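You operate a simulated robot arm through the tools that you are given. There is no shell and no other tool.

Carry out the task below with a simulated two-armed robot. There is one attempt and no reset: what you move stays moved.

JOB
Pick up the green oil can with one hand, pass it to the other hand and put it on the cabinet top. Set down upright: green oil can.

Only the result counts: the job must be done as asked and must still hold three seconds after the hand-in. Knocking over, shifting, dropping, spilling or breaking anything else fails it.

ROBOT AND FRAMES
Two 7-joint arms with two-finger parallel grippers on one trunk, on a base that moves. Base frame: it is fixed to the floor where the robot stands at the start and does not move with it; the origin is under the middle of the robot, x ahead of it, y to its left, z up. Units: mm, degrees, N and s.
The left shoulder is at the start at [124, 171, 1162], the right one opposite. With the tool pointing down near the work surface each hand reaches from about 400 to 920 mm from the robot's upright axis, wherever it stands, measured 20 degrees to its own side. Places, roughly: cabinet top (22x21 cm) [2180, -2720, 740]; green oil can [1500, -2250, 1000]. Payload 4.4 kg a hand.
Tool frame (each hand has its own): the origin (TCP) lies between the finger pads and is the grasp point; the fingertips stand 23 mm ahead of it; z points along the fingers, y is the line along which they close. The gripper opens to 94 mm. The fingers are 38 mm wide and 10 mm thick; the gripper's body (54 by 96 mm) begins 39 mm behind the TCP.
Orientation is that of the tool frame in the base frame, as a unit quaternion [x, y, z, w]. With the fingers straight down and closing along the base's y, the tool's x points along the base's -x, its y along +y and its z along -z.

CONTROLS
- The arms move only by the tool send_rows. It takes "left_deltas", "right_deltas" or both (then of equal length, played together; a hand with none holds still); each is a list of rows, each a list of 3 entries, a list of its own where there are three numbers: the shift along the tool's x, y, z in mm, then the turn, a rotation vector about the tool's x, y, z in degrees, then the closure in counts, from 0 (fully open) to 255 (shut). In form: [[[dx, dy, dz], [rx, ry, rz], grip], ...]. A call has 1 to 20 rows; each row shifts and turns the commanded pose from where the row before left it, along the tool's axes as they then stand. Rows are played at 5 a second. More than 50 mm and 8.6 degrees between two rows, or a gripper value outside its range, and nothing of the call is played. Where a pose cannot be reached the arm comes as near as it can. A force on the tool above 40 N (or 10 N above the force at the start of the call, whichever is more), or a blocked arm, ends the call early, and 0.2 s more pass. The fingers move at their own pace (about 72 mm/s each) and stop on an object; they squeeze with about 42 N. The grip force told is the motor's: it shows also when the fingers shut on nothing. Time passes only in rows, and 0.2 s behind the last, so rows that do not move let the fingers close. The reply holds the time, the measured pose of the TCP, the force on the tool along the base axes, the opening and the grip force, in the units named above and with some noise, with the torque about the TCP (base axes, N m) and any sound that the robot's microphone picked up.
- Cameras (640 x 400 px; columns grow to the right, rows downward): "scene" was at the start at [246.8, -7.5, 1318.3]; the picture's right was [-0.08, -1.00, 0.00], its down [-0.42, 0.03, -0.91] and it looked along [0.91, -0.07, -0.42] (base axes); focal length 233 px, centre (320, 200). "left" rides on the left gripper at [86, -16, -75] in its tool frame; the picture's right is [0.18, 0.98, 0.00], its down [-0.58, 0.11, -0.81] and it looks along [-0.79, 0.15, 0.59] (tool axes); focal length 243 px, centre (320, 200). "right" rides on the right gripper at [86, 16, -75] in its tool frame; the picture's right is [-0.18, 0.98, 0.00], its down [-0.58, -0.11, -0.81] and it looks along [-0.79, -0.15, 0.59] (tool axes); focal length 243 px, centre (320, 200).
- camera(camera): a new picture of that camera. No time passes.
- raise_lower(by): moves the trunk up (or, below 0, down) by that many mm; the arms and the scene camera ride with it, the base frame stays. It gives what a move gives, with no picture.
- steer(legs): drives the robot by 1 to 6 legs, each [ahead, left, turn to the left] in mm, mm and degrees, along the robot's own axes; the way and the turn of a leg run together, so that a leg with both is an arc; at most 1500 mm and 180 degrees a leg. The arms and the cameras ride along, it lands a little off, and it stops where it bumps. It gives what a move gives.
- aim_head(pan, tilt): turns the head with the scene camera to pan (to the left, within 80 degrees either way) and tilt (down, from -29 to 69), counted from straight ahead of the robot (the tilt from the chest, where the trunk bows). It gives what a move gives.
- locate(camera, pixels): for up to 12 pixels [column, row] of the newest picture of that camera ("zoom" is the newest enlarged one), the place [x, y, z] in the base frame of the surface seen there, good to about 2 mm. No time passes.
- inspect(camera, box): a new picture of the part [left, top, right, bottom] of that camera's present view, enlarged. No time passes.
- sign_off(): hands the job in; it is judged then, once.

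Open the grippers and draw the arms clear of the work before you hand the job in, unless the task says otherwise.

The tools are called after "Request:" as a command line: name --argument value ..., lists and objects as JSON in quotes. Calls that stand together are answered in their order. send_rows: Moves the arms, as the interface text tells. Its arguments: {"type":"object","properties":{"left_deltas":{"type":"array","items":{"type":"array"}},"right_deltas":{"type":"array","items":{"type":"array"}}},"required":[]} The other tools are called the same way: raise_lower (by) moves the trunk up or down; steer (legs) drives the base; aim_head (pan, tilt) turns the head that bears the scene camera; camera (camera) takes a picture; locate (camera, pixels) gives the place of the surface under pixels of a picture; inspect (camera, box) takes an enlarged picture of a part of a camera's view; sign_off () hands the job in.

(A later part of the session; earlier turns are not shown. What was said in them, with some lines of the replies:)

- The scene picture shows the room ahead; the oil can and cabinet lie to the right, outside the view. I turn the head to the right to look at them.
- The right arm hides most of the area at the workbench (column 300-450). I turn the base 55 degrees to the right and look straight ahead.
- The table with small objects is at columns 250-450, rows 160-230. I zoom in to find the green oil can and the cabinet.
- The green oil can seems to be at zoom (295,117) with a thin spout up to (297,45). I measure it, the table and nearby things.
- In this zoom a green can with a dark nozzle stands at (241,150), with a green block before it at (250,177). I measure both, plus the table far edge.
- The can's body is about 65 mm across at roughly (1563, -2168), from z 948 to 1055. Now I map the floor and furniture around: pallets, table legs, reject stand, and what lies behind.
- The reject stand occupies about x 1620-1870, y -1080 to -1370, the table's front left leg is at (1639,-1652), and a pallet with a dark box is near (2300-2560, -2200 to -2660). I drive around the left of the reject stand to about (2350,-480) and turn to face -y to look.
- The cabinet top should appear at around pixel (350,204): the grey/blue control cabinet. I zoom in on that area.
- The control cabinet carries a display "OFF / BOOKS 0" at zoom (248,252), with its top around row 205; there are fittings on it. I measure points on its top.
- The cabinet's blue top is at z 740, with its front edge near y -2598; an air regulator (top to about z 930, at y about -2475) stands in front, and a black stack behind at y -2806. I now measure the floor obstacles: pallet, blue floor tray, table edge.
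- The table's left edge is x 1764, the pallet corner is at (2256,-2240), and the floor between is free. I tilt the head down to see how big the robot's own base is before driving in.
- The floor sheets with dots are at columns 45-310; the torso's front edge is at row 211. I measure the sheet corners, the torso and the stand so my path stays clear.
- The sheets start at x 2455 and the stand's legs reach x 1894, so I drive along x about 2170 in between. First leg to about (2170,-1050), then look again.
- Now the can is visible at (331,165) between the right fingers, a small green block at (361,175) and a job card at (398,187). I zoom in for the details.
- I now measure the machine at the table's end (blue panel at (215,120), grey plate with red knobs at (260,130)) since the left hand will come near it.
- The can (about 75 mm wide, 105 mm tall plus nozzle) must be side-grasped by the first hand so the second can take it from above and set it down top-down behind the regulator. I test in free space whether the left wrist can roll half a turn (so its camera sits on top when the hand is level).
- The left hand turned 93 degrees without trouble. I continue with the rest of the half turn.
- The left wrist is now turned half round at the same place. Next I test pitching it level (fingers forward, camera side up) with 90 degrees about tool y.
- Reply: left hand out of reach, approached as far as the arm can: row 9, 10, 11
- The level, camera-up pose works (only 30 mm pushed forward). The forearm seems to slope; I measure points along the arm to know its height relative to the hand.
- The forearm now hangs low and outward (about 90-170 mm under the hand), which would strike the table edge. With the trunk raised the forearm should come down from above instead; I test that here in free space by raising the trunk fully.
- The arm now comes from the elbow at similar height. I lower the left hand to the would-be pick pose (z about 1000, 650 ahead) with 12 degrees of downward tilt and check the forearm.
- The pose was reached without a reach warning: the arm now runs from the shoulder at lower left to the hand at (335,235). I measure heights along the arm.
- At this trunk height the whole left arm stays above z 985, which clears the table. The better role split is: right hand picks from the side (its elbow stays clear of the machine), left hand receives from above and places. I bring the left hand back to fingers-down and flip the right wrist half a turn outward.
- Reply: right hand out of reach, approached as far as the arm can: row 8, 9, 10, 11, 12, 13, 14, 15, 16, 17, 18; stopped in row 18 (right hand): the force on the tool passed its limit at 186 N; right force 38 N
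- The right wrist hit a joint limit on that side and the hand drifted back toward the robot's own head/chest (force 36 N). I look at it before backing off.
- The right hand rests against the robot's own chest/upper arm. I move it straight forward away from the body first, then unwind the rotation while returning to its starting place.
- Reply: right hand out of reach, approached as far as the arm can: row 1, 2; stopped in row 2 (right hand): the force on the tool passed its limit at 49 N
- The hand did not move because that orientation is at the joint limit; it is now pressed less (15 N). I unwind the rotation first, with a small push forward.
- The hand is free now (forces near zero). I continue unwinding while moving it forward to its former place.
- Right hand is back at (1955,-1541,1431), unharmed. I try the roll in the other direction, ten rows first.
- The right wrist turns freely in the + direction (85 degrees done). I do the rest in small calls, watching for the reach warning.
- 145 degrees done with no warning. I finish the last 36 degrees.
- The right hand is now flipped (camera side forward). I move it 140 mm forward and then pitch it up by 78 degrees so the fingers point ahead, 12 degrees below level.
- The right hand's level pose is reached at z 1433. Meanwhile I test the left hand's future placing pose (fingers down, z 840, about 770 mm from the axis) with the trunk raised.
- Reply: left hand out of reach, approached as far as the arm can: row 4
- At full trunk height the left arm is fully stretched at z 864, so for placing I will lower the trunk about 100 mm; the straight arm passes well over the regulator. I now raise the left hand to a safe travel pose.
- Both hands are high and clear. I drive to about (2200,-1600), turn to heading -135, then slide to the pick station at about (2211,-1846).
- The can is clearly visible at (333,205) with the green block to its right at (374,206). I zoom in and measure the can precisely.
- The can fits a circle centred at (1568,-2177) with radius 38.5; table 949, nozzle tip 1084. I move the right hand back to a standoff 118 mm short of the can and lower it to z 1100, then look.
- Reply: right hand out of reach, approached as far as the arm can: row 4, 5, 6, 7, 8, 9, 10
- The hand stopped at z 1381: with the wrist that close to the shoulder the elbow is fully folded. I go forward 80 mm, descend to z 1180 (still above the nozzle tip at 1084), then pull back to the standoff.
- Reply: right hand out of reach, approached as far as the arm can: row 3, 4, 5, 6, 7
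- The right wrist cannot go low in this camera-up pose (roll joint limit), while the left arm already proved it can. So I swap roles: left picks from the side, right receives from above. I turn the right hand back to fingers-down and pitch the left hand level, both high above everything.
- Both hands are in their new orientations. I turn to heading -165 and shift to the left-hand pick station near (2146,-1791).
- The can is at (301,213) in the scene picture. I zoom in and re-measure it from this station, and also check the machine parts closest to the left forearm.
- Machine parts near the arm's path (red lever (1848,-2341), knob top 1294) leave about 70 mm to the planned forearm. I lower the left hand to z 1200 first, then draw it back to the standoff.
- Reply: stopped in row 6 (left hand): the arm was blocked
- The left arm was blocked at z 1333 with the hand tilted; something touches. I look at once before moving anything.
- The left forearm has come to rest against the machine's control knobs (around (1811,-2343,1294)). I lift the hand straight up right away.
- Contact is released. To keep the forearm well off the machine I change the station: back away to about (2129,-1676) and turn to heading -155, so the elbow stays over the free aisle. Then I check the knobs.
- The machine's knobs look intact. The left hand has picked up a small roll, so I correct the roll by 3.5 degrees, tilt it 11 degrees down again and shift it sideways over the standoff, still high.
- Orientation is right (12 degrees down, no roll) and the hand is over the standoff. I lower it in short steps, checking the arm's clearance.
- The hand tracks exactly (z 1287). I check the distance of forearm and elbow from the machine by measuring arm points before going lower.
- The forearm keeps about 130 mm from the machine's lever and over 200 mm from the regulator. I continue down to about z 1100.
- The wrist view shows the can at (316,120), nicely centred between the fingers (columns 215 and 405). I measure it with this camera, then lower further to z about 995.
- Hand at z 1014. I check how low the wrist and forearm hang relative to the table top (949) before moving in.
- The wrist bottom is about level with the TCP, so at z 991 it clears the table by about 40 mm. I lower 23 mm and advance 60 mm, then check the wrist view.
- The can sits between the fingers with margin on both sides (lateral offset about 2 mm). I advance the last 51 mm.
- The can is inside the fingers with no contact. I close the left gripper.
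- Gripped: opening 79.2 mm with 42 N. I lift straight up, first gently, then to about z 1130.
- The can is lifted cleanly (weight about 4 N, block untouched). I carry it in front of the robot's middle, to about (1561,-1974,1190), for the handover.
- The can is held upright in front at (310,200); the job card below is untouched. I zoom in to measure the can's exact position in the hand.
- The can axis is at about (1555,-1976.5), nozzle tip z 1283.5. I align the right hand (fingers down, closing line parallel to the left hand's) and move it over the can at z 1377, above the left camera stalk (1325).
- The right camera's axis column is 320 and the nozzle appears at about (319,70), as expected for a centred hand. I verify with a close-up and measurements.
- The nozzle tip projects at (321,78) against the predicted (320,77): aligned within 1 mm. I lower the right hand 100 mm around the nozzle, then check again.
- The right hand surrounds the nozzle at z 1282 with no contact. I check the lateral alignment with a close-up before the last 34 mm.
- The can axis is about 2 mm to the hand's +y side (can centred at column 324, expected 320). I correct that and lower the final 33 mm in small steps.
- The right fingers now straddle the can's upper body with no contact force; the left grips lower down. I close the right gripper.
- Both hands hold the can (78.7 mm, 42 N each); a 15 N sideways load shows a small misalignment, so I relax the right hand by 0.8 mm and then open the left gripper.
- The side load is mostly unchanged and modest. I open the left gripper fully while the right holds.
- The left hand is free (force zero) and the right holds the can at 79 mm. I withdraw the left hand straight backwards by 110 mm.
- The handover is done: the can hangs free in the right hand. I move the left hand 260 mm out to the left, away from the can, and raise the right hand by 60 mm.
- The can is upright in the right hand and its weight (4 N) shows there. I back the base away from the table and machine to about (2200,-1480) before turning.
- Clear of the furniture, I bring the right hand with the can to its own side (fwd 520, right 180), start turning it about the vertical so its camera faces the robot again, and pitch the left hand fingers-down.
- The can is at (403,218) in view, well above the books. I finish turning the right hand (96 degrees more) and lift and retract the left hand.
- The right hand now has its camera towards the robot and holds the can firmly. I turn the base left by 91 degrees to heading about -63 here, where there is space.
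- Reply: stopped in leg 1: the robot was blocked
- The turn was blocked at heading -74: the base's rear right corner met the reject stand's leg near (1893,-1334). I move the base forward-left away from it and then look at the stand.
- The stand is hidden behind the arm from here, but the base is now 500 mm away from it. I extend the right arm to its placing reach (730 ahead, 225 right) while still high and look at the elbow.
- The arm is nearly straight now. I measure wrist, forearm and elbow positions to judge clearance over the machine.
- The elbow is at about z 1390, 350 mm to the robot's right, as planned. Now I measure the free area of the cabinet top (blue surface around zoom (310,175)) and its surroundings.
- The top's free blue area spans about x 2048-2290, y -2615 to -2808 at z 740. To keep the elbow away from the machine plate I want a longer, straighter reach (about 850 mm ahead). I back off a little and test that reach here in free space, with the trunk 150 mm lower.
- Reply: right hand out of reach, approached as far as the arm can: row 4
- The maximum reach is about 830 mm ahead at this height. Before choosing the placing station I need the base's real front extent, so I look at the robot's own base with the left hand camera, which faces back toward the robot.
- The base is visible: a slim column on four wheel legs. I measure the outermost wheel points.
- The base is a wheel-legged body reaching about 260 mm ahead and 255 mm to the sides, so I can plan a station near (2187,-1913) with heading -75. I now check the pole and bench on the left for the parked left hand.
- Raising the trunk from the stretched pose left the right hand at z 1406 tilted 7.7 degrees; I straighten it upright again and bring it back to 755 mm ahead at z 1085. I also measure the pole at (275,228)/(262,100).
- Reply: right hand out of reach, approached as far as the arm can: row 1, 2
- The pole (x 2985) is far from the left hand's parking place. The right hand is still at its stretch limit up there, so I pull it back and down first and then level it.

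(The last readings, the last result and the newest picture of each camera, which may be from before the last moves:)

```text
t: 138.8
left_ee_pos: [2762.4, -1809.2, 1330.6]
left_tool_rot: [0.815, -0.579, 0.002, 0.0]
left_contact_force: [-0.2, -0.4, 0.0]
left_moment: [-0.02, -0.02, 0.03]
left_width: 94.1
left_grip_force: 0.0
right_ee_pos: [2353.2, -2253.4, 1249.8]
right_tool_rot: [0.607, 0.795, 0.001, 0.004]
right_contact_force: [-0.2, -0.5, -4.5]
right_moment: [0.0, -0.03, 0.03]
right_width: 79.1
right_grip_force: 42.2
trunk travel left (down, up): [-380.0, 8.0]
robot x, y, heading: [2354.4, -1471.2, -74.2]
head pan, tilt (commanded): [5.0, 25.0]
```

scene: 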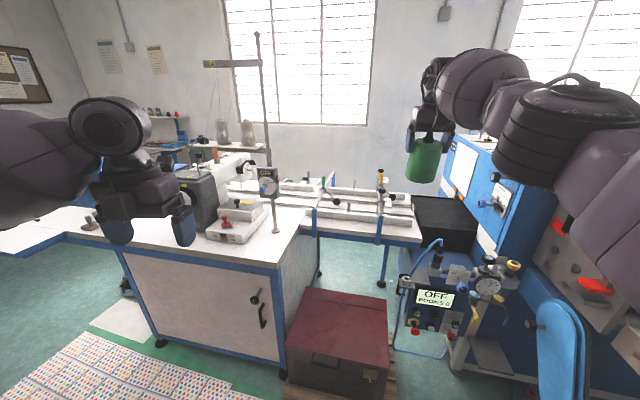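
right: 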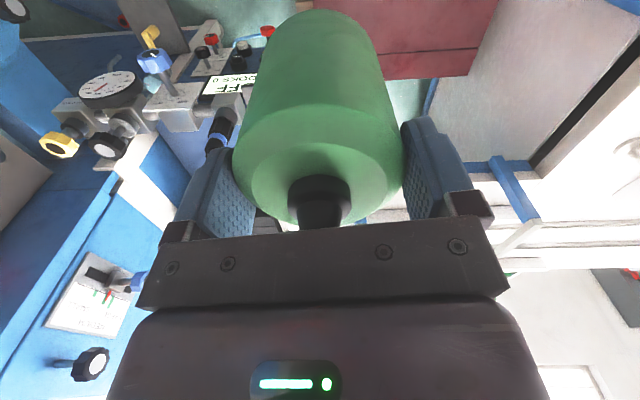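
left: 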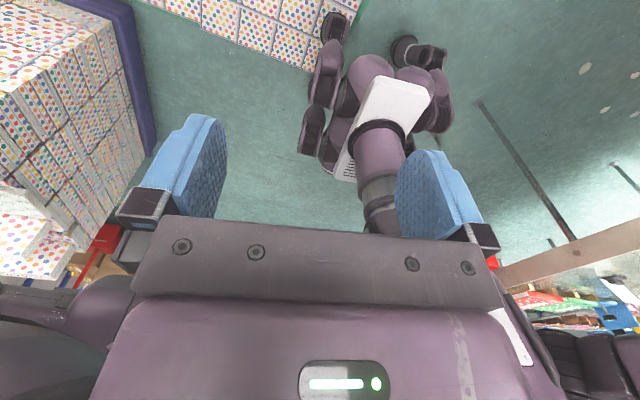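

The hand is level again at 753 mm ahead, z 1250. I lower it to z 1085 (can bottom 984) with the trunk high, so that the arm is fairly straight, and check the view.

Request:
send_rows --right_deltas '[[[0, 0, 41], [0.35, 0.3, 0], 255], [[0, 0, 41], [0, 0, 0], 255], [[0, 0, 41], [0, 0, 0], 255], [[0, 0, 42], [0, 0, 0], 255], [[0, 0, 0], [0, 0, 0], 255]]'

Request:
aim_head --pan -25 --tilt 30

Request:
camera --camera "scene"

```text
t: 140.0
left_ee_pos: [2761.5, -1810.9, 1330.7]
left_tool_rot: [0.815, -0.579, 0.001, 0.0]
left_contact_force: [1.1, 0.0, 0.2]
left_moment: [-0.01, 0.02, 0.0]
left_width: 93.7
left_grip_force: 0.0
right_ee_pos: [2352.9, -2254.4, 1083.6]
right_tool_rot: [0.607, 0.795, 0.001, 0.002]
right_contact_force: [0.3, 0.1, -4.7]
right_moment: [-0.01, 0.01, -0.01]
right_width: 79.1
right_grip_force: 42.5
trunk travel left (down, up): [-380.0, 8.0]
robot x, y, heading: [2352.5, -1466.8, -74.2]
head pan, tilt (commanded): [5.0, 25.0]
```

```text
t: 140.9
left_ee_pos: [2762.6, -1810.8, 1330.1]
left_tool_rot: [0.815, -0.58, 0.002, -0.001]
left_contact_force: [-0.5, 0.1, 0.2]
left_moment: [-0.04, -0.02, 0.01]
left_width: 94.0
left_grip_force: 0.0
right_ee_pos: [2353.9, -2254.8, 1083.6]
right_tool_rot: [0.608, 0.794, 0.0, 0.0]
right_contact_force: [-0.2, 0.4, -4.7]
right_moment: [0.01, 0.01, 0.02]
right_width: 79.0
right_grip_force: 41.9
trunk travel left (down, up): [-380.0, 8.0]
robot x, y, heading: [2352.6, -1466.3, -74.3]
head pan, tilt (commanded): [-25.0, 30.0]
```

```text
taken
```

scene: 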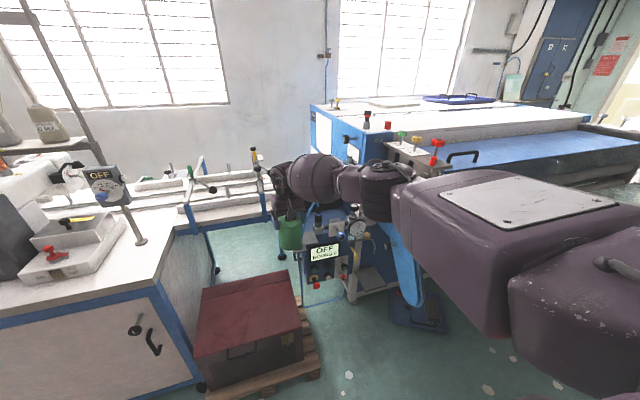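

To be sure the final pose is reachable, I rehearse it here over the low box: trunk down 150, then the hand down to z 841.

Request:
raise_lower --by -150

Request:
send_rows --right_deltas '[[[0, 0, 31], [0, 0, 0], 255], [[0, 0, 31], [0, 0, 0], 255], [[0, 0, 30], [0, 0, 0], 255], [[0, 0, 0], [0, 0, 0], 255]]'

Request:
camera --camera "scene"

```text
t: 142.7
left_ee_pos: [2761.5, -1810.9, 1182.0]
left_tool_rot: [0.815, -0.579, 0.002, 0.001]
left_contact_force: [-0.4, 0.1, 0.6]
left_moment: [0.0, 0.01, 0.04]
left_width: 94.0
left_grip_force: 0.0
right_ee_pos: [2352.7, -2255.4, 937.5]
right_tool_rot: [0.608, 0.794, 0.0, 0.001]
right_contact_force: [0.0, 0.8, -3.6]
right_moment: [-0.03, -0.01, -0.01]
right_width: 78.9
right_grip_force: 42.2
trunk travel left (down, up): [-230.0, 158.0]
robot x, y, heading: [2352.9, -1467.4, -74.3]
head pan, tilt (commanded): [-25.0, 30.0]
```

```text
t: 143.7
left_ee_pos: [2760.9, -1811.6, 1180.8]
left_tool_rot: [0.815, -0.579, 0.001, 0.0]
left_contact_force: [0.2, -0.2, 0.5]
left_moment: [0.02, -0.01, 0.0]
left_width: 93.9
left_grip_force: 0.0
right_ee_pos: [2355.2, -2255.5, 845.3]
right_tool_rot: [0.607, 0.794, 0.0, 0.0]
right_contact_force: [0.5, -0.3, -4.2]
right_moment: [-0.03, -0.01, 0.01]
right_width: 79.1
right_grip_force: 41.9
trunk travel left (down, up): [-230.0, 158.0]
robot x, y, heading: [2354.3, -1467.2, -74.4]
head pan, tilt (commanded): [-25.0, 30.0]
```

```text
taken
```

scene: 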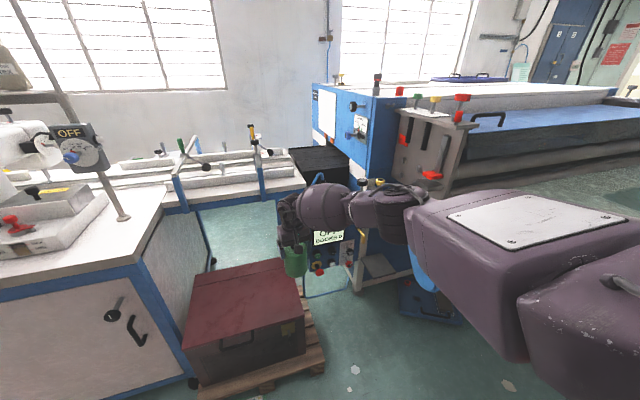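

The rehearsal reached z 845 without a warning. I measure the forearm/elbow here to confirm clearances at the real place.

Request:
locate --camera "scene" --pixels '[[290, 215], [300, 240], [325, 190], [325, 225], [350, 210], [375, 195], [385, 235], [410, 190], [425, 195], [400, 240], [290, 260], [440, 230]]'

```text
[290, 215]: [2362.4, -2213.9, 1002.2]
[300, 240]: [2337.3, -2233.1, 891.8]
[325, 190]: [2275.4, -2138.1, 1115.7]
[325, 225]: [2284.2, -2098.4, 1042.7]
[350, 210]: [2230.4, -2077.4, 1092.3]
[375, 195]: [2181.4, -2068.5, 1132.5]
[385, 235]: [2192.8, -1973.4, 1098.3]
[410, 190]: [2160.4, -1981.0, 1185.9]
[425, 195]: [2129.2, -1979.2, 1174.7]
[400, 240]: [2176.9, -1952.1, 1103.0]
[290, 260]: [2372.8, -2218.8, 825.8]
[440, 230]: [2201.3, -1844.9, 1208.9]
```

The forearm rides over 200 mm above the hand's TCP, and the elbow stays about 350 mm right of the robot's axis. Target: (2190,-2700) with heading -80 from robot (2267,-1916). I raise trunk and hand so the can bottom is near z 1039, above the regulator's tube (1000).

Request:
raise_lower --by 150

Request:
send_rows --right_deltas '[[[0, 0, -36], [0, 0, 0], 255], [[0, 0, -36], [0, 0, 0], 255], [[0, 0, -36], [0, 0, 0], 255], [[0, 0, -37], [0, 0, 0], 255], [[0, 0, 0], [0, 0, 0], 255]]'

Request:
steer --legs '[[0, 0, -5.7]]'

```text
t: 145.4
left_ee_pos: [2762.1, -1811.6, 1330.1]
left_tool_rot: [0.815, -0.579, 0.0, -0.001]
left_contact_force: [0.1, 0.0, -0.4]
left_moment: [0.04, 0.0, 0.04]
left_width: 93.9
left_grip_force: 0.1
right_ee_pos: [2353.7, -2255.6, 995.5]
right_tool_rot: [0.608, 0.794, 0.0, 0.002]
right_contact_force: [0.0, -0.5, -4.9]
right_moment: [0.03, 0.0, -0.01]
right_width: 78.9
right_grip_force: 41.4
trunk travel left (down, up): [-380.0, 8.0]
robot x, y, heading: [2352.5, -1466.8, -74.3]
head pan, tilt (commanded): [-25.0, 30.0]
```

```text
t: 146.6
left_ee_pos: [2761.4, -1812.7, 1329.8]
left_tool_rot: [0.815, -0.579, 0.001, -0.001]
left_contact_force: [-0.3, 0.5, -0.2]
left_moment: [0.01, -0.05, 0.04]
left_width: 94.0
left_grip_force: 0.1
right_ee_pos: [2354.2, -2253.9, 1139.7]
right_tool_rot: [0.607, 0.795, 0.001, 0.002]
right_contact_force: [-0.3, -0.7, -4.8]
right_moment: [0.0, -0.02, 0.01]
right_width: 78.8
right_grip_force: 42.5
trunk travel left (down, up): [-380.0, 8.0]
robot x, y, heading: [2353.8, -1469.1, -74.1]
head pan, tilt (commanded): [-25.0, 30.0]
```

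```text
t: 147.6
left_ee_pos: [2726.3, -1850.3, 1331.1]
left_tool_rot: [0.785, -0.619, 0.001, 0.0]
left_contact_force: [0.2, -0.7, 0.6]
left_moment: [0.0, -0.04, 0.0]
left_width: 93.8
left_grip_force: 0.0
right_ee_pos: [2276.2, -2250.8, 1140.2]
right_tool_rot: [0.646, 0.763, -0.001, 0.001]
right_contact_force: [-0.2, -0.4, -3.6]
right_moment: [0.01, -0.04, 0.0]
right_width: 79.0
right_grip_force: 42.2
trunk travel left (down, up): [-380.0, 8.0]
robot x, y, heading: [2351.8, -1468.1, -79.9]
head pan, tilt (commanded): [-25.0, 30.0]
```

Heading is -79.9. I drive in two stages, first 250 ahead and 60 right, then look.

Request:
steer --legs '[[250, -60, 0]]'

Request:
aim_head --pan -20 --tilt 40

Request:
camera --camera "scene"

Request:
camera --camera "right"

```text
t: 149.4
left_ee_pos: [2710.0, -2106.5, 1331.5]
left_tool_rot: [0.785, -0.619, 0.0, -0.001]
left_contact_force: [-1.1, 0.0, 0.0]
left_moment: [0.02, 0.03, -0.03]
left_width: 94.1
left_grip_force: 0.1
right_ee_pos: [2261.0, -2506.3, 1139.0]
right_tool_rot: [0.646, 0.763, 0.001, 0.001]
right_contact_force: [0.5, -0.6, -3.5]
right_moment: [0.04, -0.01, 0.0]
right_width: 79.3
right_grip_force: 42.1
trunk travel left (down, up): [-380.0, 8.0]
robot x, y, heading: [2337.5, -1725.8, -80.3]
head pan, tilt (commanded): [-25.0, 30.0]
```

```text
t: 150.1
left_ee_pos: [2710.7, -2106.9, 1330.6]
left_tool_rot: [0.786, -0.618, 0.002, -0.001]
left_contact_force: [-1.5, 0.8, 0.5]
left_moment: [-0.02, -0.03, -0.02]
left_width: 93.9
left_grip_force: 0.2
right_ee_pos: [2260.4, -2506.7, 1139.3]
right_tool_rot: [0.647, 0.763, -0.001, 0.002]
right_contact_force: [-0.3, 0.1, -3.4]
right_moment: [0.0, 0.0, 0.0]
right_width: 78.9
right_grip_force: 42.2
trunk travel left (down, up): [-380.0, 8.0]
robot x, y, heading: [2337.5, -1723.6, -79.9]
head pan, tilt (commanded): [-20.0, 40.0]
```

```text
taken
```

scene: 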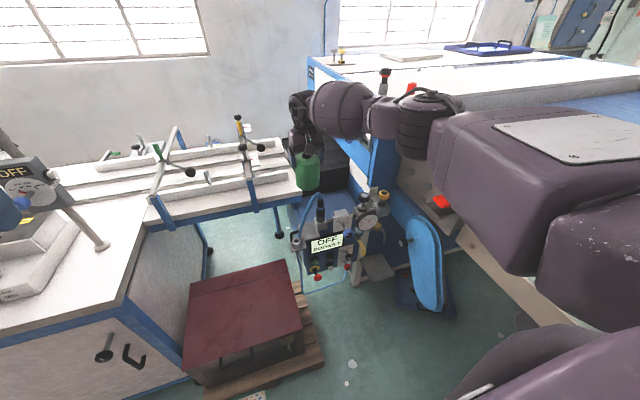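

```text
taken
```

right: 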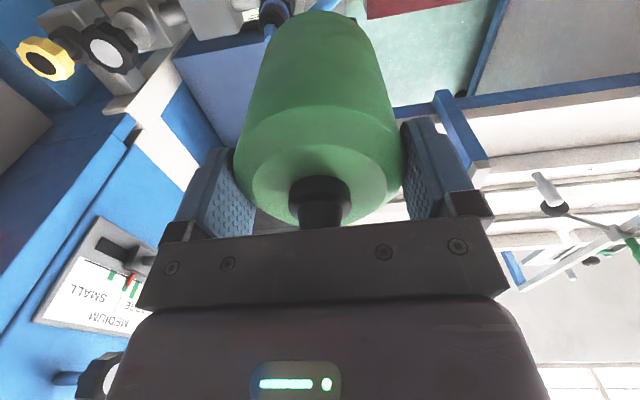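

All clear so far. I measure the elbow and nearby machine parts before the second stage.

Request:
locate --camera "scene" --pixels '[[430, 95], [425, 150], [450, 110], [395, 120], [340, 110], [411, 88], [384, 80], [440, 205], [300, 110], [322, 205], [370, 225], [405, 140]]'

Request:
inspect --camera "scene" --box '[270, 50, 490, 260]'

```text
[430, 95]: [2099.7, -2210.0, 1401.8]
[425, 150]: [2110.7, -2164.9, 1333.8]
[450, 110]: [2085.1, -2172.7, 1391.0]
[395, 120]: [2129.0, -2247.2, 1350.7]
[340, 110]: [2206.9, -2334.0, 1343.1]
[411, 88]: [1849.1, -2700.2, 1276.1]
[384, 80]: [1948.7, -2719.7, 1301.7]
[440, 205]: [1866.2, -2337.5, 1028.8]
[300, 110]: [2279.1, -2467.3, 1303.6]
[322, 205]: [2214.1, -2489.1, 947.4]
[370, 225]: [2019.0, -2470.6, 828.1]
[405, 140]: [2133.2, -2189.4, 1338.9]
```

```text
1.90 times, centred on (380, 155) of scene
```

zoom: 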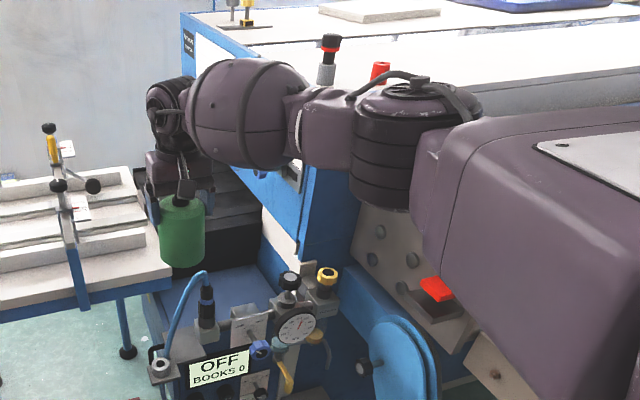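

The elbow joint is about 175 mm right of and 290 mm behind the hand, so at the target it keeps about 100 mm from the machine plate. I drive the second stage to bring the can over the cabinet top.

Request:
steer --legs '[[178, -103, 0]]'

Request:
camera --camera "scene"

Request:
camera --camera "right"

```text
t: 151.7
left_ee_pos: [2642.5, -2296.0, 1331.3]
left_tool_rot: [0.786, -0.618, 0.0, 0.0]
left_contact_force: [-0.2, 0.5, -0.5]
left_moment: [-0.04, -0.01, -0.02]
left_width: 94.2
left_grip_force: 0.1
right_ee_pos: [2195.5, -2698.0, 1139.8]
right_tool_rot: [0.645, 0.764, -0.001, 0.001]
right_contact_force: [1.2, 0.2, -4.0]
right_moment: [0.0, 0.0, 0.0]
right_width: 79.0
right_grip_force: 41.6
trunk travel left (down, up): [-380.0, 8.0]
robot x, y, heading: [2269.5, -1917.5, -80.2]
head pan, tilt (commanded): [-20.0, 40.0]
```

```text
taken
```

scene: 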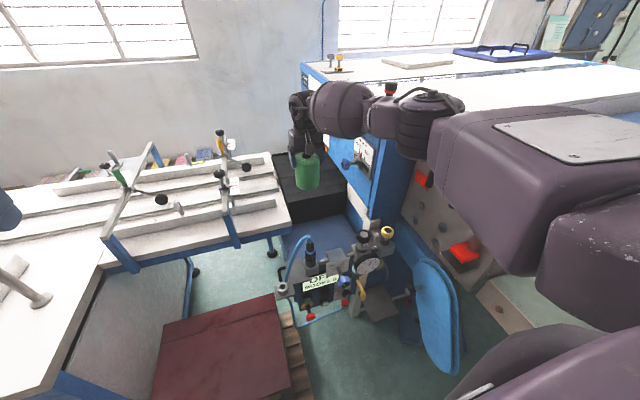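

```text
taken
```

right: 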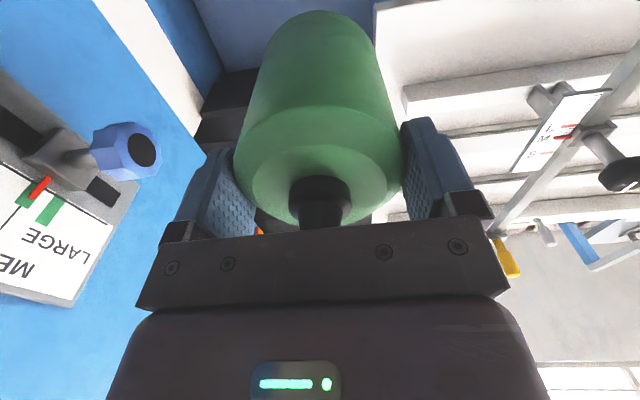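

The can is over the cabinet top at (2195,-2698). A blue knob on the panel (right view (130,150)) is near; I measure it and the cabinet surface before lowering.

Request:
locate --camera "right" --pixels '[[145, 150], [110, 150], [60, 155], [220, 110], [300, 5], [230, 30], [520, 265], [410, 90]]'

Request:
inspect --camera "scene" --box '[250, 60, 470, 320]'

```text
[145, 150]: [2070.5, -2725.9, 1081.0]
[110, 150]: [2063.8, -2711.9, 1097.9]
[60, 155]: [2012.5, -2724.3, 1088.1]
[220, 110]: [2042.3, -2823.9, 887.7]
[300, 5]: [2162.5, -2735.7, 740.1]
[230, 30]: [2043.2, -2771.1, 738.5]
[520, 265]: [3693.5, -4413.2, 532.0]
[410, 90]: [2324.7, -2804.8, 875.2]
```

```text
1.54 times, centred on (360, 190) of scene
```

zoom: 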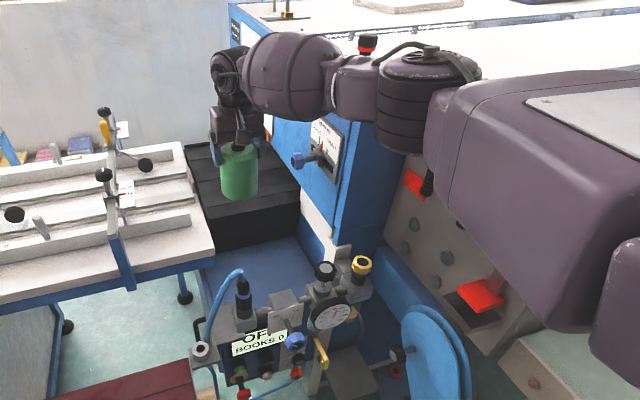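

The knob ends at x 2075, about 60 mm from the fingers' outside. I lower the hand by 145 mm to z 995 (can bottom about 894).

Request:
send_rows --right_deltas '[[[0, 0, 36], [0, 0, 0], 255], [[0, 0, 36], [0, 0, 0], 255], [[0, 0, 36], [0, 0, 0], 255], [[0, 0, 36], [0, 0, 0], 255], [[0, 0, 0], [0, 0, 0], 255]]'

Request:
camera --camera "scene"

Request:
camera --camera "right"

```text
t: 152.9
left_ee_pos: [2642.0, -2295.0, 1330.9]
left_tool_rot: [0.787, -0.617, 0.001, 0.0]
left_contact_force: [-0.6, 0.3, -0.5]
left_moment: [0.01, -0.03, 0.0]
left_width: 93.9
left_grip_force: 0.0
right_ee_pos: [2194.7, -2697.2, 994.6]
right_tool_rot: [0.645, 0.764, -0.001, 0.002]
right_contact_force: [-1.3, 0.6, -3.8]
right_moment: [-0.01, -0.01, 0.04]
right_width: 79.0
right_grip_force: 42.2
trunk travel left (down, up): [-380.0, 8.0]
robot x, y, heading: [2269.8, -1914.0, -80.0]
head pan, tilt (commanded): [-20.0, 40.0]
```

```text
taken
```

scene: 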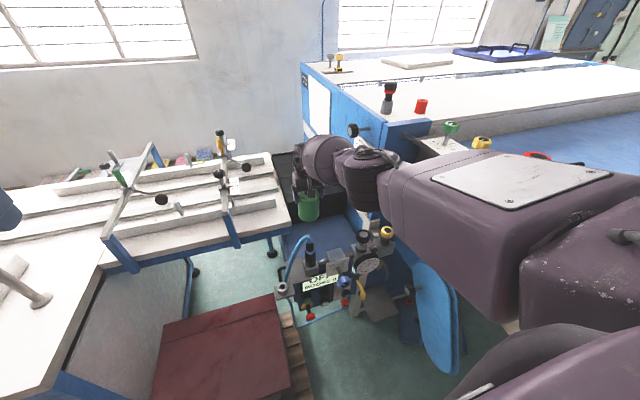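

```text
taken
```

right: 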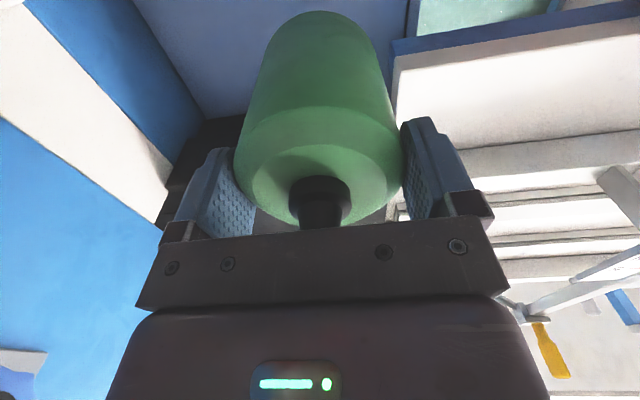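

Hand is at z 995. I check elbow and upper-arm positions against the plate and its knobs before lowering the trunk.

Request:
locate --camera "scene" --pixels '[[365, 160], [355, 200], [380, 185], [400, 220], [430, 160], [450, 250], [500, 300], [480, 143], [535, 155], [325, 150], [590, 190], [365, 260]]'

```text
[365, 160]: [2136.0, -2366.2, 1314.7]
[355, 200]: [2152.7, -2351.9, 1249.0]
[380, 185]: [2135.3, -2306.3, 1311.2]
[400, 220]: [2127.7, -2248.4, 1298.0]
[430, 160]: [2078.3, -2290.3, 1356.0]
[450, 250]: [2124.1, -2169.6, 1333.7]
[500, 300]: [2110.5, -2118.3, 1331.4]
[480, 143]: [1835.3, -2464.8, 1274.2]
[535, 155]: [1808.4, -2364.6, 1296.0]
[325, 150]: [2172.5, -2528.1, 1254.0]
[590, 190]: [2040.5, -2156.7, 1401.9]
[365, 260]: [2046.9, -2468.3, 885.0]
```

The upper arm and elbow keep more than 100 mm from the plate. I also check the forearm's underside against the regulator's tube and knobs.

Request:
inspect --camera "scene" --box '[270, 110, 430, 310]'

Request:
locate --camera "scene" --pixels '[[312, 182], [325, 184], [338, 180], [345, 195], [300, 175], [310, 165], [306, 237], [296, 250], [310, 243], [362, 237], [386, 232], [350, 207]]'

```text
2.00 times, centred on (350, 210) of scene
```

zoom: 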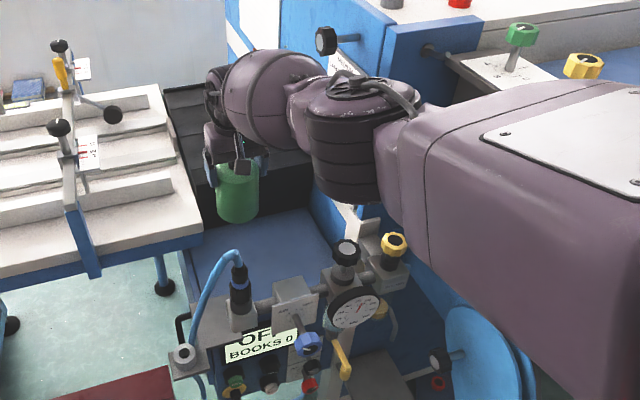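

```text
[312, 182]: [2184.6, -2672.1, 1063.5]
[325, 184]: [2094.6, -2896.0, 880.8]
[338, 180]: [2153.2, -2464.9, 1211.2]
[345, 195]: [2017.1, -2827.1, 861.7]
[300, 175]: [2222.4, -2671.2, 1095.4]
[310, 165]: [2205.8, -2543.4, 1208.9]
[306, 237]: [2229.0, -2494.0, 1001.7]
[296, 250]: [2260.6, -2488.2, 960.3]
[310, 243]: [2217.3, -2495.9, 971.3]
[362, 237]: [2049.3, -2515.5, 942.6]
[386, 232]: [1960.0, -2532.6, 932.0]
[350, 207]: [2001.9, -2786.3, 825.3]
```

The forearm bulge will stay more than 50 mm from the tube (top 1002 at (2229,-2494)) after lowering. I lower the trunk by 140 mm.

Request:
raise_lower --by -140

Request:
camera --camera "scene"

Request:
camera --camera "right"

```text
t: 154.6
left_ee_pos: [2642.4, -2296.0, 1190.8]
left_tool_rot: [0.787, -0.618, 0.002, 0.001]
left_contact_force: [0.4, 0.0, 0.6]
left_moment: [-0.01, 0.0, 0.01]
left_width: 93.9
left_grip_force: 0.0
right_ee_pos: [2195.5, -2698.4, 858.7]
right_tool_rot: [0.645, 0.764, 0.0, 0.002]
right_contact_force: [-0.2, 0.1, -3.7]
right_moment: [0.0, -0.01, 0.0]
right_width: 78.8
right_grip_force: 42.0
trunk travel left (down, up): [-240.0, 148.0]
robot x, y, heading: [2269.6, -1913.8, -79.9]
head pan, tilt (commanded): [-20.0, 40.0]
```

```text
taken
```

scene: 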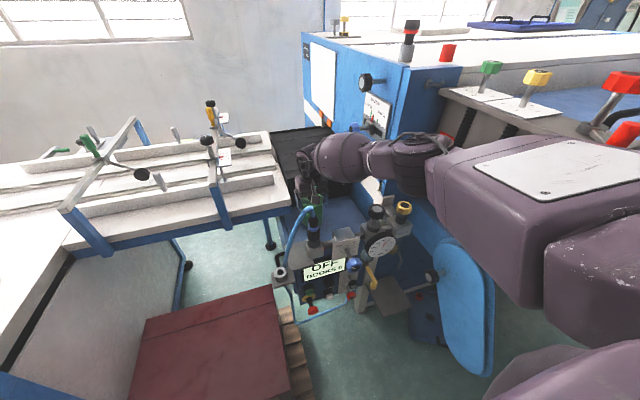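

```text
taken
```

right: 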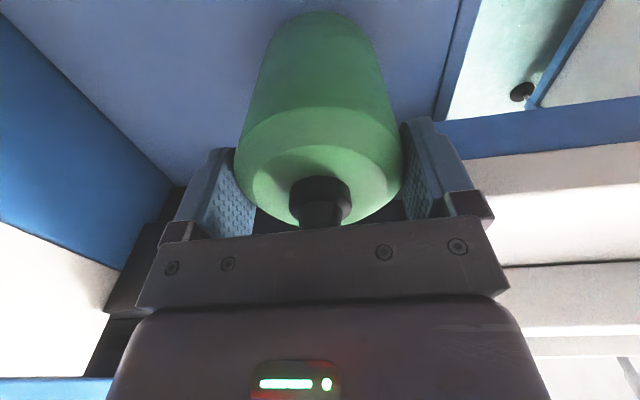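

At z 858.7 the can is about 18 mm above the surface. I measure the surface around it with the right camera to confirm height and position within the top.

Request:
locate --camera "right" --pixels '[[200, 60], [245, 60], [400, 60], [430, 80], [300, 5], [150, 20], [175, 175], [440, 60], [465, 10], [310, 20], [265, 60], [380, 60]]'

```text
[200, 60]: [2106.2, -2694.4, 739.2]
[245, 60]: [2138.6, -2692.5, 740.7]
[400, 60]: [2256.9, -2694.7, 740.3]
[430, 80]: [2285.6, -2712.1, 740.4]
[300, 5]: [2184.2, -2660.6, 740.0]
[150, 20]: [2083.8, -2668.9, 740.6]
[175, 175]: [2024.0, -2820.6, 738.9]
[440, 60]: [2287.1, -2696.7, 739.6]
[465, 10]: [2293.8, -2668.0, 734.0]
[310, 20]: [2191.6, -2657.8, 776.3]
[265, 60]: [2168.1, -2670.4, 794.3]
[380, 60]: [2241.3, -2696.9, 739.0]
```

The top is flat at z 740 with its left edge at x 2290; the can is well inside. I lower 14 mm, then feel for the contact in small steps.

Request:
send_rows --right_deltas '[[[0, 0, 5], [0, 0, 0], 255], [[0, 0, 5], [0, 0, 0], 255], [[0, 0, 4], [0, 0, 0], 255], [[0, 0, 0], [0, 0, 0], 255]]'

```text
t: 155.6
left_ee_pos: [2642.8, -2295.5, 1189.6]
left_tool_rot: [0.786, -0.618, 0.001, 0.0]
left_contact_force: [0.2, 0.2, 1.3]
left_moment: [0.02, -0.03, 0.04]
left_width: 94.2
left_grip_force: 0.1
right_ee_pos: [2195.2, -2699.3, 841.0]
right_tool_rot: [0.645, 0.765, -0.001, 0.002]
right_contact_force: [0.8, -0.1, -3.4]
right_moment: [-0.01, 0.0, 0.05]
right_width: 79.0
right_grip_force: 41.9
trunk travel left (down, up): [-240.0, 148.0]
robot x, y, heading: [2268.4, -1916.0, -80.3]
head pan, tilt (commanded): [-20.0, 40.0]
```

Still hanging (force -3.4 N) at z about 841. I go down 1 mm at a time.

Request:
send_rows --right_deltas '[[[0, 0, 1], [0, 0, 0], 255], [[0, 0, 1], [0, 0, 0], 255], [[0, 0, 0], [0, 0, 0], 255]]'

```text
t: 156.4
left_ee_pos: [2643.6, -2295.5, 1191.7]
left_tool_rot: [0.787, -0.617, 0.002, 0.0]
left_contact_force: [0.0, -0.9, 0.0]
left_moment: [0.04, -0.03, 0.02]
left_width: 94.1
left_grip_force: 0.0
right_ee_pos: [2196.7, -2696.9, 840.6]
right_tool_rot: [0.645, 0.764, 0.0, 0.002]
right_contact_force: [-0.5, -0.1, -3.8]
right_moment: [0.0, 0.02, -0.04]
right_width: 78.6
right_grip_force: 42.4
trunk travel left (down, up): [-240.0, 148.0]
robot x, y, heading: [2271.6, -1914.2, -79.8]
head pan, tilt (commanded): [-20.0, 40.0]
```

No contact yet (-3.8 N). I continue with another 2 mm in 1 mm rows.

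Request:
send_rows --right_deltas '[[[0, 0, 1], [0, 0, 0], 255], [[0, 0, 1], [0, 0, 0], 255], [[0, 0, 0], [0, 0, 0], 255]]'

```text
t: 157.2
left_ee_pos: [2643.1, -2296.3, 1190.6]
left_tool_rot: [0.786, -0.618, 0.002, 0.0]
left_contact_force: [-0.1, 0.0, -0.6]
left_moment: [0.03, 0.01, 0.02]
left_width: 94.1
left_grip_force: 0.1
right_ee_pos: [2195.0, -2697.4, 839.4]
right_tool_rot: [0.645, 0.764, 0.0, 0.002]
right_contact_force: [-1.1, 0.4, 0.7]
right_moment: [0.12, 0.21, 0.03]
right_width: 78.8
right_grip_force: 42.3
trunk travel left (down, up): [-240.0, 148.0]
robot x, y, heading: [2270.0, -1916.2, -80.0]
head pan, tilt (commanded): [-20.0, 40.0]
```

Contact begins: the force changed from -3.8 to +0.7 N. I add 1 mm more to seat the can.

Request:
send_rows --right_deltas '[[[0, 0, 0.8], [0, 0, 0], 255], [[0, 0, 0], [0, 0, 0], 255]]'

Request:
camera --camera "right"

```text
t: 157.8
left_ee_pos: [2643.4, -2296.0, 1190.5]
left_tool_rot: [0.786, -0.618, 0.001, 0.0]
left_contact_force: [-0.1, -0.2, -0.4]
left_moment: [-0.03, 0.02, 0.01]
left_width: 93.8
left_grip_force: 0.1
right_ee_pos: [2194.9, -2698.2, 839.4]
right_tool_rot: [0.645, 0.764, -0.001, 0.001]
right_contact_force: [-2.1, 2.1, 5.1]
right_moment: [0.3, 0.51, 0.01]
right_width: 79.1
right_grip_force: 42.1
trunk travel left (down, up): [-240.0, 148.0]
robot x, y, heading: [2269.7, -1915.9, -79.8]
head pan, tilt (commanded): [-20.0, 40.0]
```

```text
taken
```

right: 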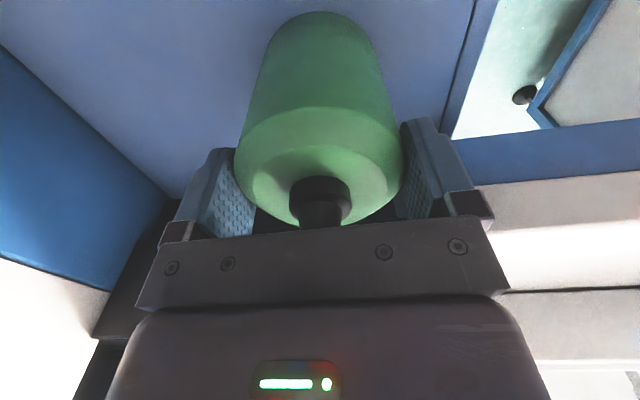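

The can rests on the surface (about 9 N support, slight edge-first contact that will settle flat). I open the right gripper gradually.

Request:
send_rows --right_deltas '[[[0, 0, 0], [0, 0, 0], 40], [[0, 0, 0], [0, 0, 0], 36], [[0, 0, 0], [0, 0, 0], 30], [[0, 0, 0], [0, 0, 0], 15], [[0, 0, 0], [0, 0, 0], 0], [[0, 0, 0], [0, 0, 0], 0]]'

Request:
camera --camera "right"

```text
t: 159.2
left_ee_pos: [2643.1, -2295.5, 1190.7]
left_tool_rot: [0.787, -0.617, 0.002, 0.0]
left_contact_force: [0.1, -0.2, 0.4]
left_moment: [0.02, 0.03, -0.01]
left_width: 93.7
left_grip_force: 0.0
right_ee_pos: [2195.5, -2697.5, 838.6]
right_tool_rot: [0.645, 0.764, 0.001, 0.002]
right_contact_force: [-0.3, -1.1, -0.2]
right_moment: [-0.02, 0.01, 0.01]
right_width: 93.9
right_grip_force: 0.0
trunk travel left (down, up): [-240.0, 148.0]
robot x, y, heading: [2271.8, -1915.6, -79.8]
head pan, tilt (commanded): [-20.0, 40.0]
```

```text
taken
```

right: 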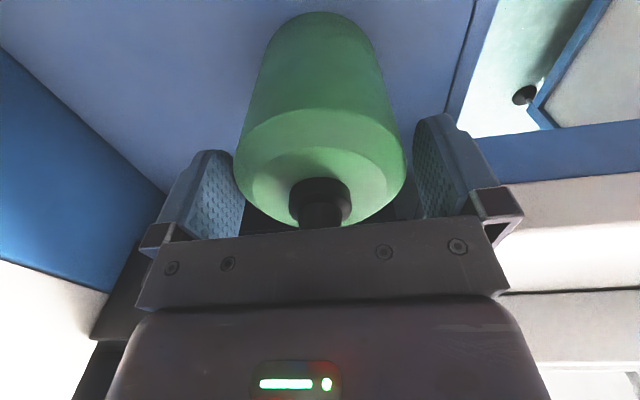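

The gripper is fully open (94 mm), no force on the hand, the can stands between the fingers. I raise the hand straight up, slowly at first.

Request:
send_rows --right_deltas '[[[0, 0, -5], [0, 0, 0], 0], [[0, 0, -8], [0, 0, 0], 0], [[0, 0, -12], [0, 0, 0], 0], [[0, 0, -20], [0, 0, 0], 0], [[0, 0, -25], [0, 0, 0], 0], [[0, 0, 0], [0, 0, 0], 0]]'

Request:
camera --camera "right"

```text
t: 160.6
left_ee_pos: [2643.3, -2296.7, 1190.8]
left_tool_rot: [0.786, -0.618, 0.001, 0.0]
left_contact_force: [0.0, -0.6, 0.4]
left_moment: [-0.02, -0.02, 0.03]
left_width: 94.1
left_grip_force: 0.2
right_ee_pos: [2195.9, -2698.8, 907.8]
right_tool_rot: [0.645, 0.765, -0.001, 0.002]
right_contact_force: [-0.3, 0.4, 0.2]
right_moment: [0.02, -0.01, 0.01]
right_width: 94.5
right_grip_force: 0.1
trunk travel left (down, up): [-240.0, 148.0]
robot x, y, heading: [2269.3, -1912.3, -79.6]
head pan, tilt (commanded): [-20.0, 40.0]
```

```text
taken
```

right: 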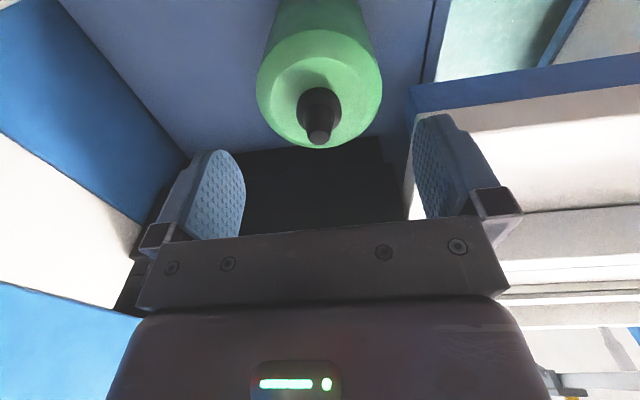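

The can stands upright on the cabinet top, clear of the fingers. I raise the hand another 88 mm and then the trunk.

Request:
send_rows --right_deltas '[[[0, 0, -30], [0, 0, 0], 0], [[0, 0, -30], [0, 0, 0], 0], [[0, 0, -28], [0, 0, 0], 0], [[0, 0, 0], [0, 0, 0], 0]]'

Request:
raise_lower --by 145

Request:
camera --camera "scene"

Request:
camera --camera "right"

```text
t: 161.6
left_ee_pos: [2642.7, -2295.8, 1190.4]
left_tool_rot: [0.786, -0.618, 0.001, 0.0]
left_contact_force: [0.1, -1.1, 0.2]
left_moment: [0.01, -0.02, 0.0]
left_width: 94.1
left_grip_force: 0.1
right_ee_pos: [2195.2, -2698.5, 994.8]
right_tool_rot: [0.644, 0.765, -0.001, 0.002]
right_contact_force: [-0.6, -0.7, 0.1]
right_moment: [-0.05, 0.03, 0.01]
right_width: 94.0
right_grip_force: 0.0
trunk travel left (down, up): [-240.0, 148.0]
robot x, y, heading: [2268.1, -1912.8, -79.6]
head pan, tilt (commanded): [-20.0, 40.0]
```

```text
t: 163.3
left_ee_pos: [2643.5, -2295.7, 1334.4]
left_tool_rot: [0.786, -0.618, 0.001, -0.001]
left_contact_force: [0.6, 0.3, -0.9]
left_moment: [-0.02, -0.01, 0.02]
left_width: 94.2
left_grip_force: 0.1
right_ee_pos: [2195.4, -2697.5, 1140.3]
right_tool_rot: [0.644, 0.765, 0.0, 0.002]
right_contact_force: [0.4, 1.3, -1.0]
right_moment: [0.0, -0.02, -0.02]
right_width: 94.1
right_grip_force: 0.0
trunk travel left (down, up): [-385.0, 3.0]
robot x, y, heading: [2270.6, -1919.0, -80.0]
head pan, tilt (commanded): [-20.0, 40.0]
```

```text
taken
```

scene: 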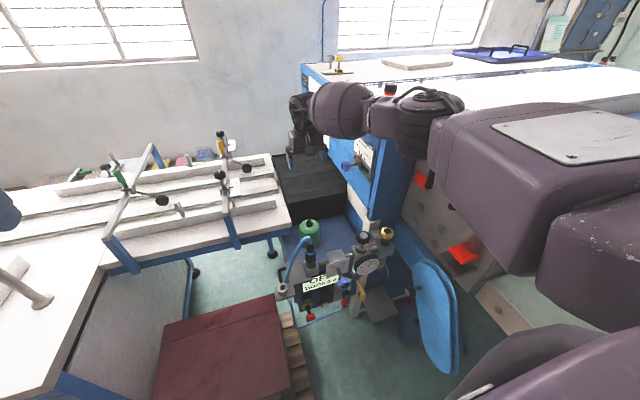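

```text
taken
```

right: 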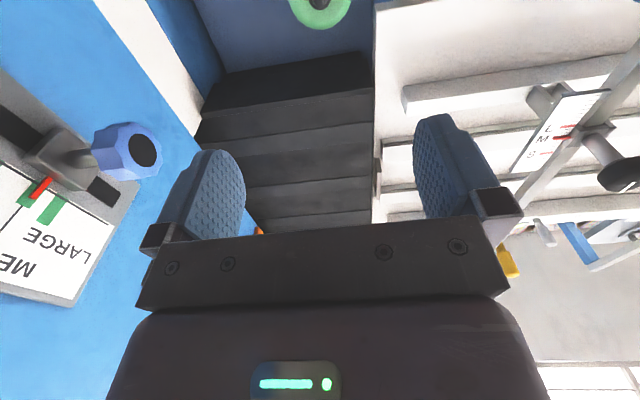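

The can stands on the cabinet behind the tube at (309,232). I drive back out the way I came and look at the result.

Request:
steer --legs '[[-178, 103, 0], [-120, 0, 0]]'

Request:
camera --camera "scene"

Request:
inspect --camera "scene" --box '[250, 120, 410, 260]'

```text
t: 165.8
left_ee_pos: [2689.6, -1979.3, 1335.0]
left_tool_rot: [0.787, -0.617, 0.001, 0.0]
left_contact_force: [0.7, 0.5, 0.1]
left_moment: [0.01, -0.01, 0.01]
left_width: 94.0
left_grip_force: 0.1
right_ee_pos: [2241.2, -2382.4, 1140.9]
right_tool_rot: [0.644, 0.765, 0.0, 0.001]
right_contact_force: [0.1, 0.1, 0.7]
right_moment: [0.0, 0.0, 0.01]
right_width: 93.9
right_grip_force: 0.0
trunk travel left (down, up): [-385.0, 3.0]
robot x, y, heading: [2313.6, -1600.7, -80.0]
head pan, tilt (commanded): [-20.0, 40.0]
```

```text
taken
```

scene: 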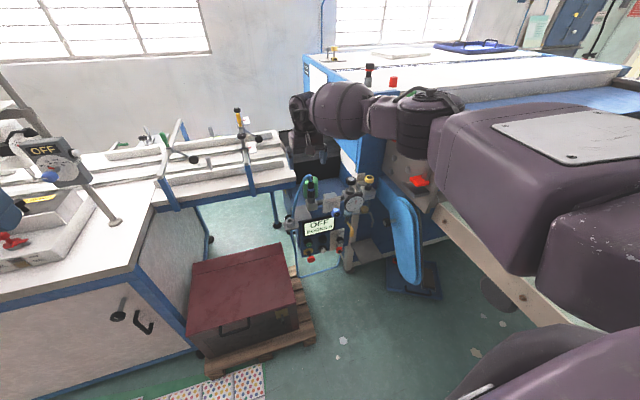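

```text
2.86 times, centred on (330, 190) of scene
```

zoom: 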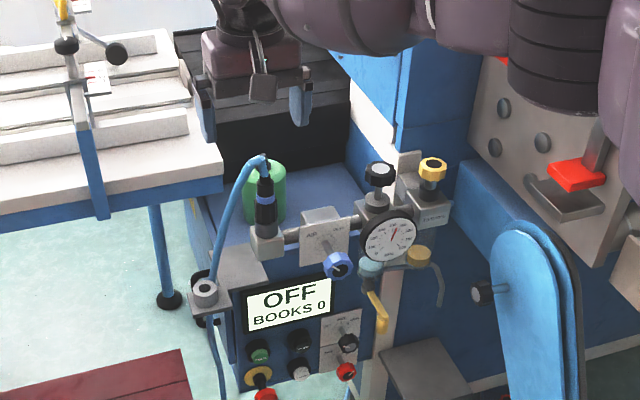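

The can stands upright on the blue top behind the regulator. I retract the right hand further from the work and verify the can's pose with measurements.

Request:
locate --camera "zoom" --pixels '[[278, 175], [283, 190], [280, 210], [250, 185], [250, 200], [265, 172], [270, 220], [330, 190]]'

Request:
camera --camera "right"

Request:
send_rows --right_deltas '[[[40, 0, -15], [0, 0, 0], 0], [[40, 0, -15], [0, 0, 0], 0], [[40, 0, -15], [0, 0, 0], 0], [[40, 0, -15], [0, 0, 0], 0], [[40, 0, -15], [0, 0, 0], 0], [[0, 0, 0], [0, 0, 0], 0]]'

Request:
camera --camera "scene"

```text
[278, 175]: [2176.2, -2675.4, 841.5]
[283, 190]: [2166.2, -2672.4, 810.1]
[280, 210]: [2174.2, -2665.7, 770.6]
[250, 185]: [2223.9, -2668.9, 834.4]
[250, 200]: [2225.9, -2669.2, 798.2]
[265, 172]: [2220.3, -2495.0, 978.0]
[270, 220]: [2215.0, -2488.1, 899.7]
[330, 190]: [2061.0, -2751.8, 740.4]
```

```text
taken
```

right: 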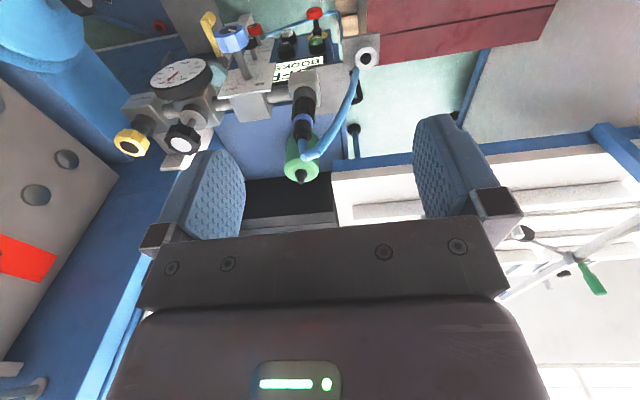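

```text
t: 167.2
left_ee_pos: [2689.8, -1980.0, 1335.6]
left_tool_rot: [0.786, -0.618, 0.0, 0.0]
left_contact_force: [0.8, 0.2, 0.4]
left_moment: [0.0, 0.0, 0.01]
left_width: 93.9
left_grip_force: 0.0
right_ee_pos: [2208.7, -2185.2, 1213.7]
right_tool_rot: [0.644, 0.765, 0.0, 0.002]
right_contact_force: [0.3, -0.9, -1.3]
right_moment: [0.02, 0.0, 0.03]
right_width: 93.8
right_grip_force: 0.0
trunk travel left (down, up): [-385.0, 3.0]
robot x, y, heading: [2315.2, -1601.3, -79.6]
head pan, tilt (commanded): [-20.0, 40.0]
```

```text
taken
```

scene: 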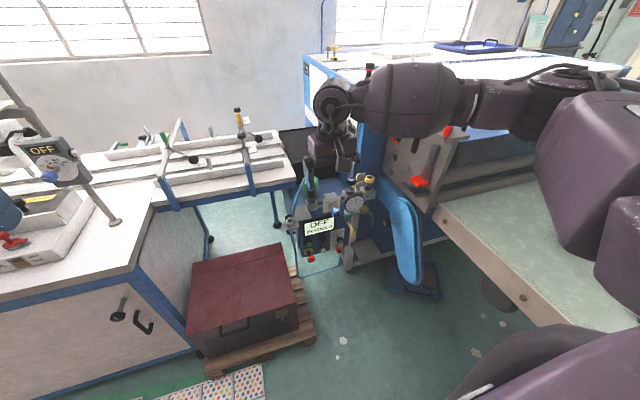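

The can is upright at about (2196,-2697) on the cabinet top, both grippers are open and both arms are clear of the work, with nothing moving. I hand the job in.

Request:
sign_off

```text
The job is handed in.
```

The green oil can is standing upright on the cabinet top, at about (2196, -2697). I picked it up from the table with the left hand, passed it to the right hand in the air, and set it down with the right. After release I saw it standing on its own. I backed the robot away with both grippers open and the arms clear, then handed the job in. No result came back beyond confirmation that it was handed in.

Three bumps happened along the way, and the second could count against the job:

- **Machine knobs:** while I was lowering the left arm, its forearm pressed on the control knobs at the end of the machine. I lifted it off straight away, and a close-up afterwards showed the visible knobs looking intact.
- **Reject stand:** during one turn on the spot the base was blocked, most likely by a leg of the red reject stand. I backed off at once, but the robot's arm hid the stand, so I never confirmed that it had not moved.
- **Robot's own body:** early on, before I touched the can, the right hand pressed against the robot's own body with a force of up to 186 N. I freed it, and it worked normally afterwards.

The small green block and job card on the table, and the air regulator in front of the cabinet, looked untouched when I last had them in view.
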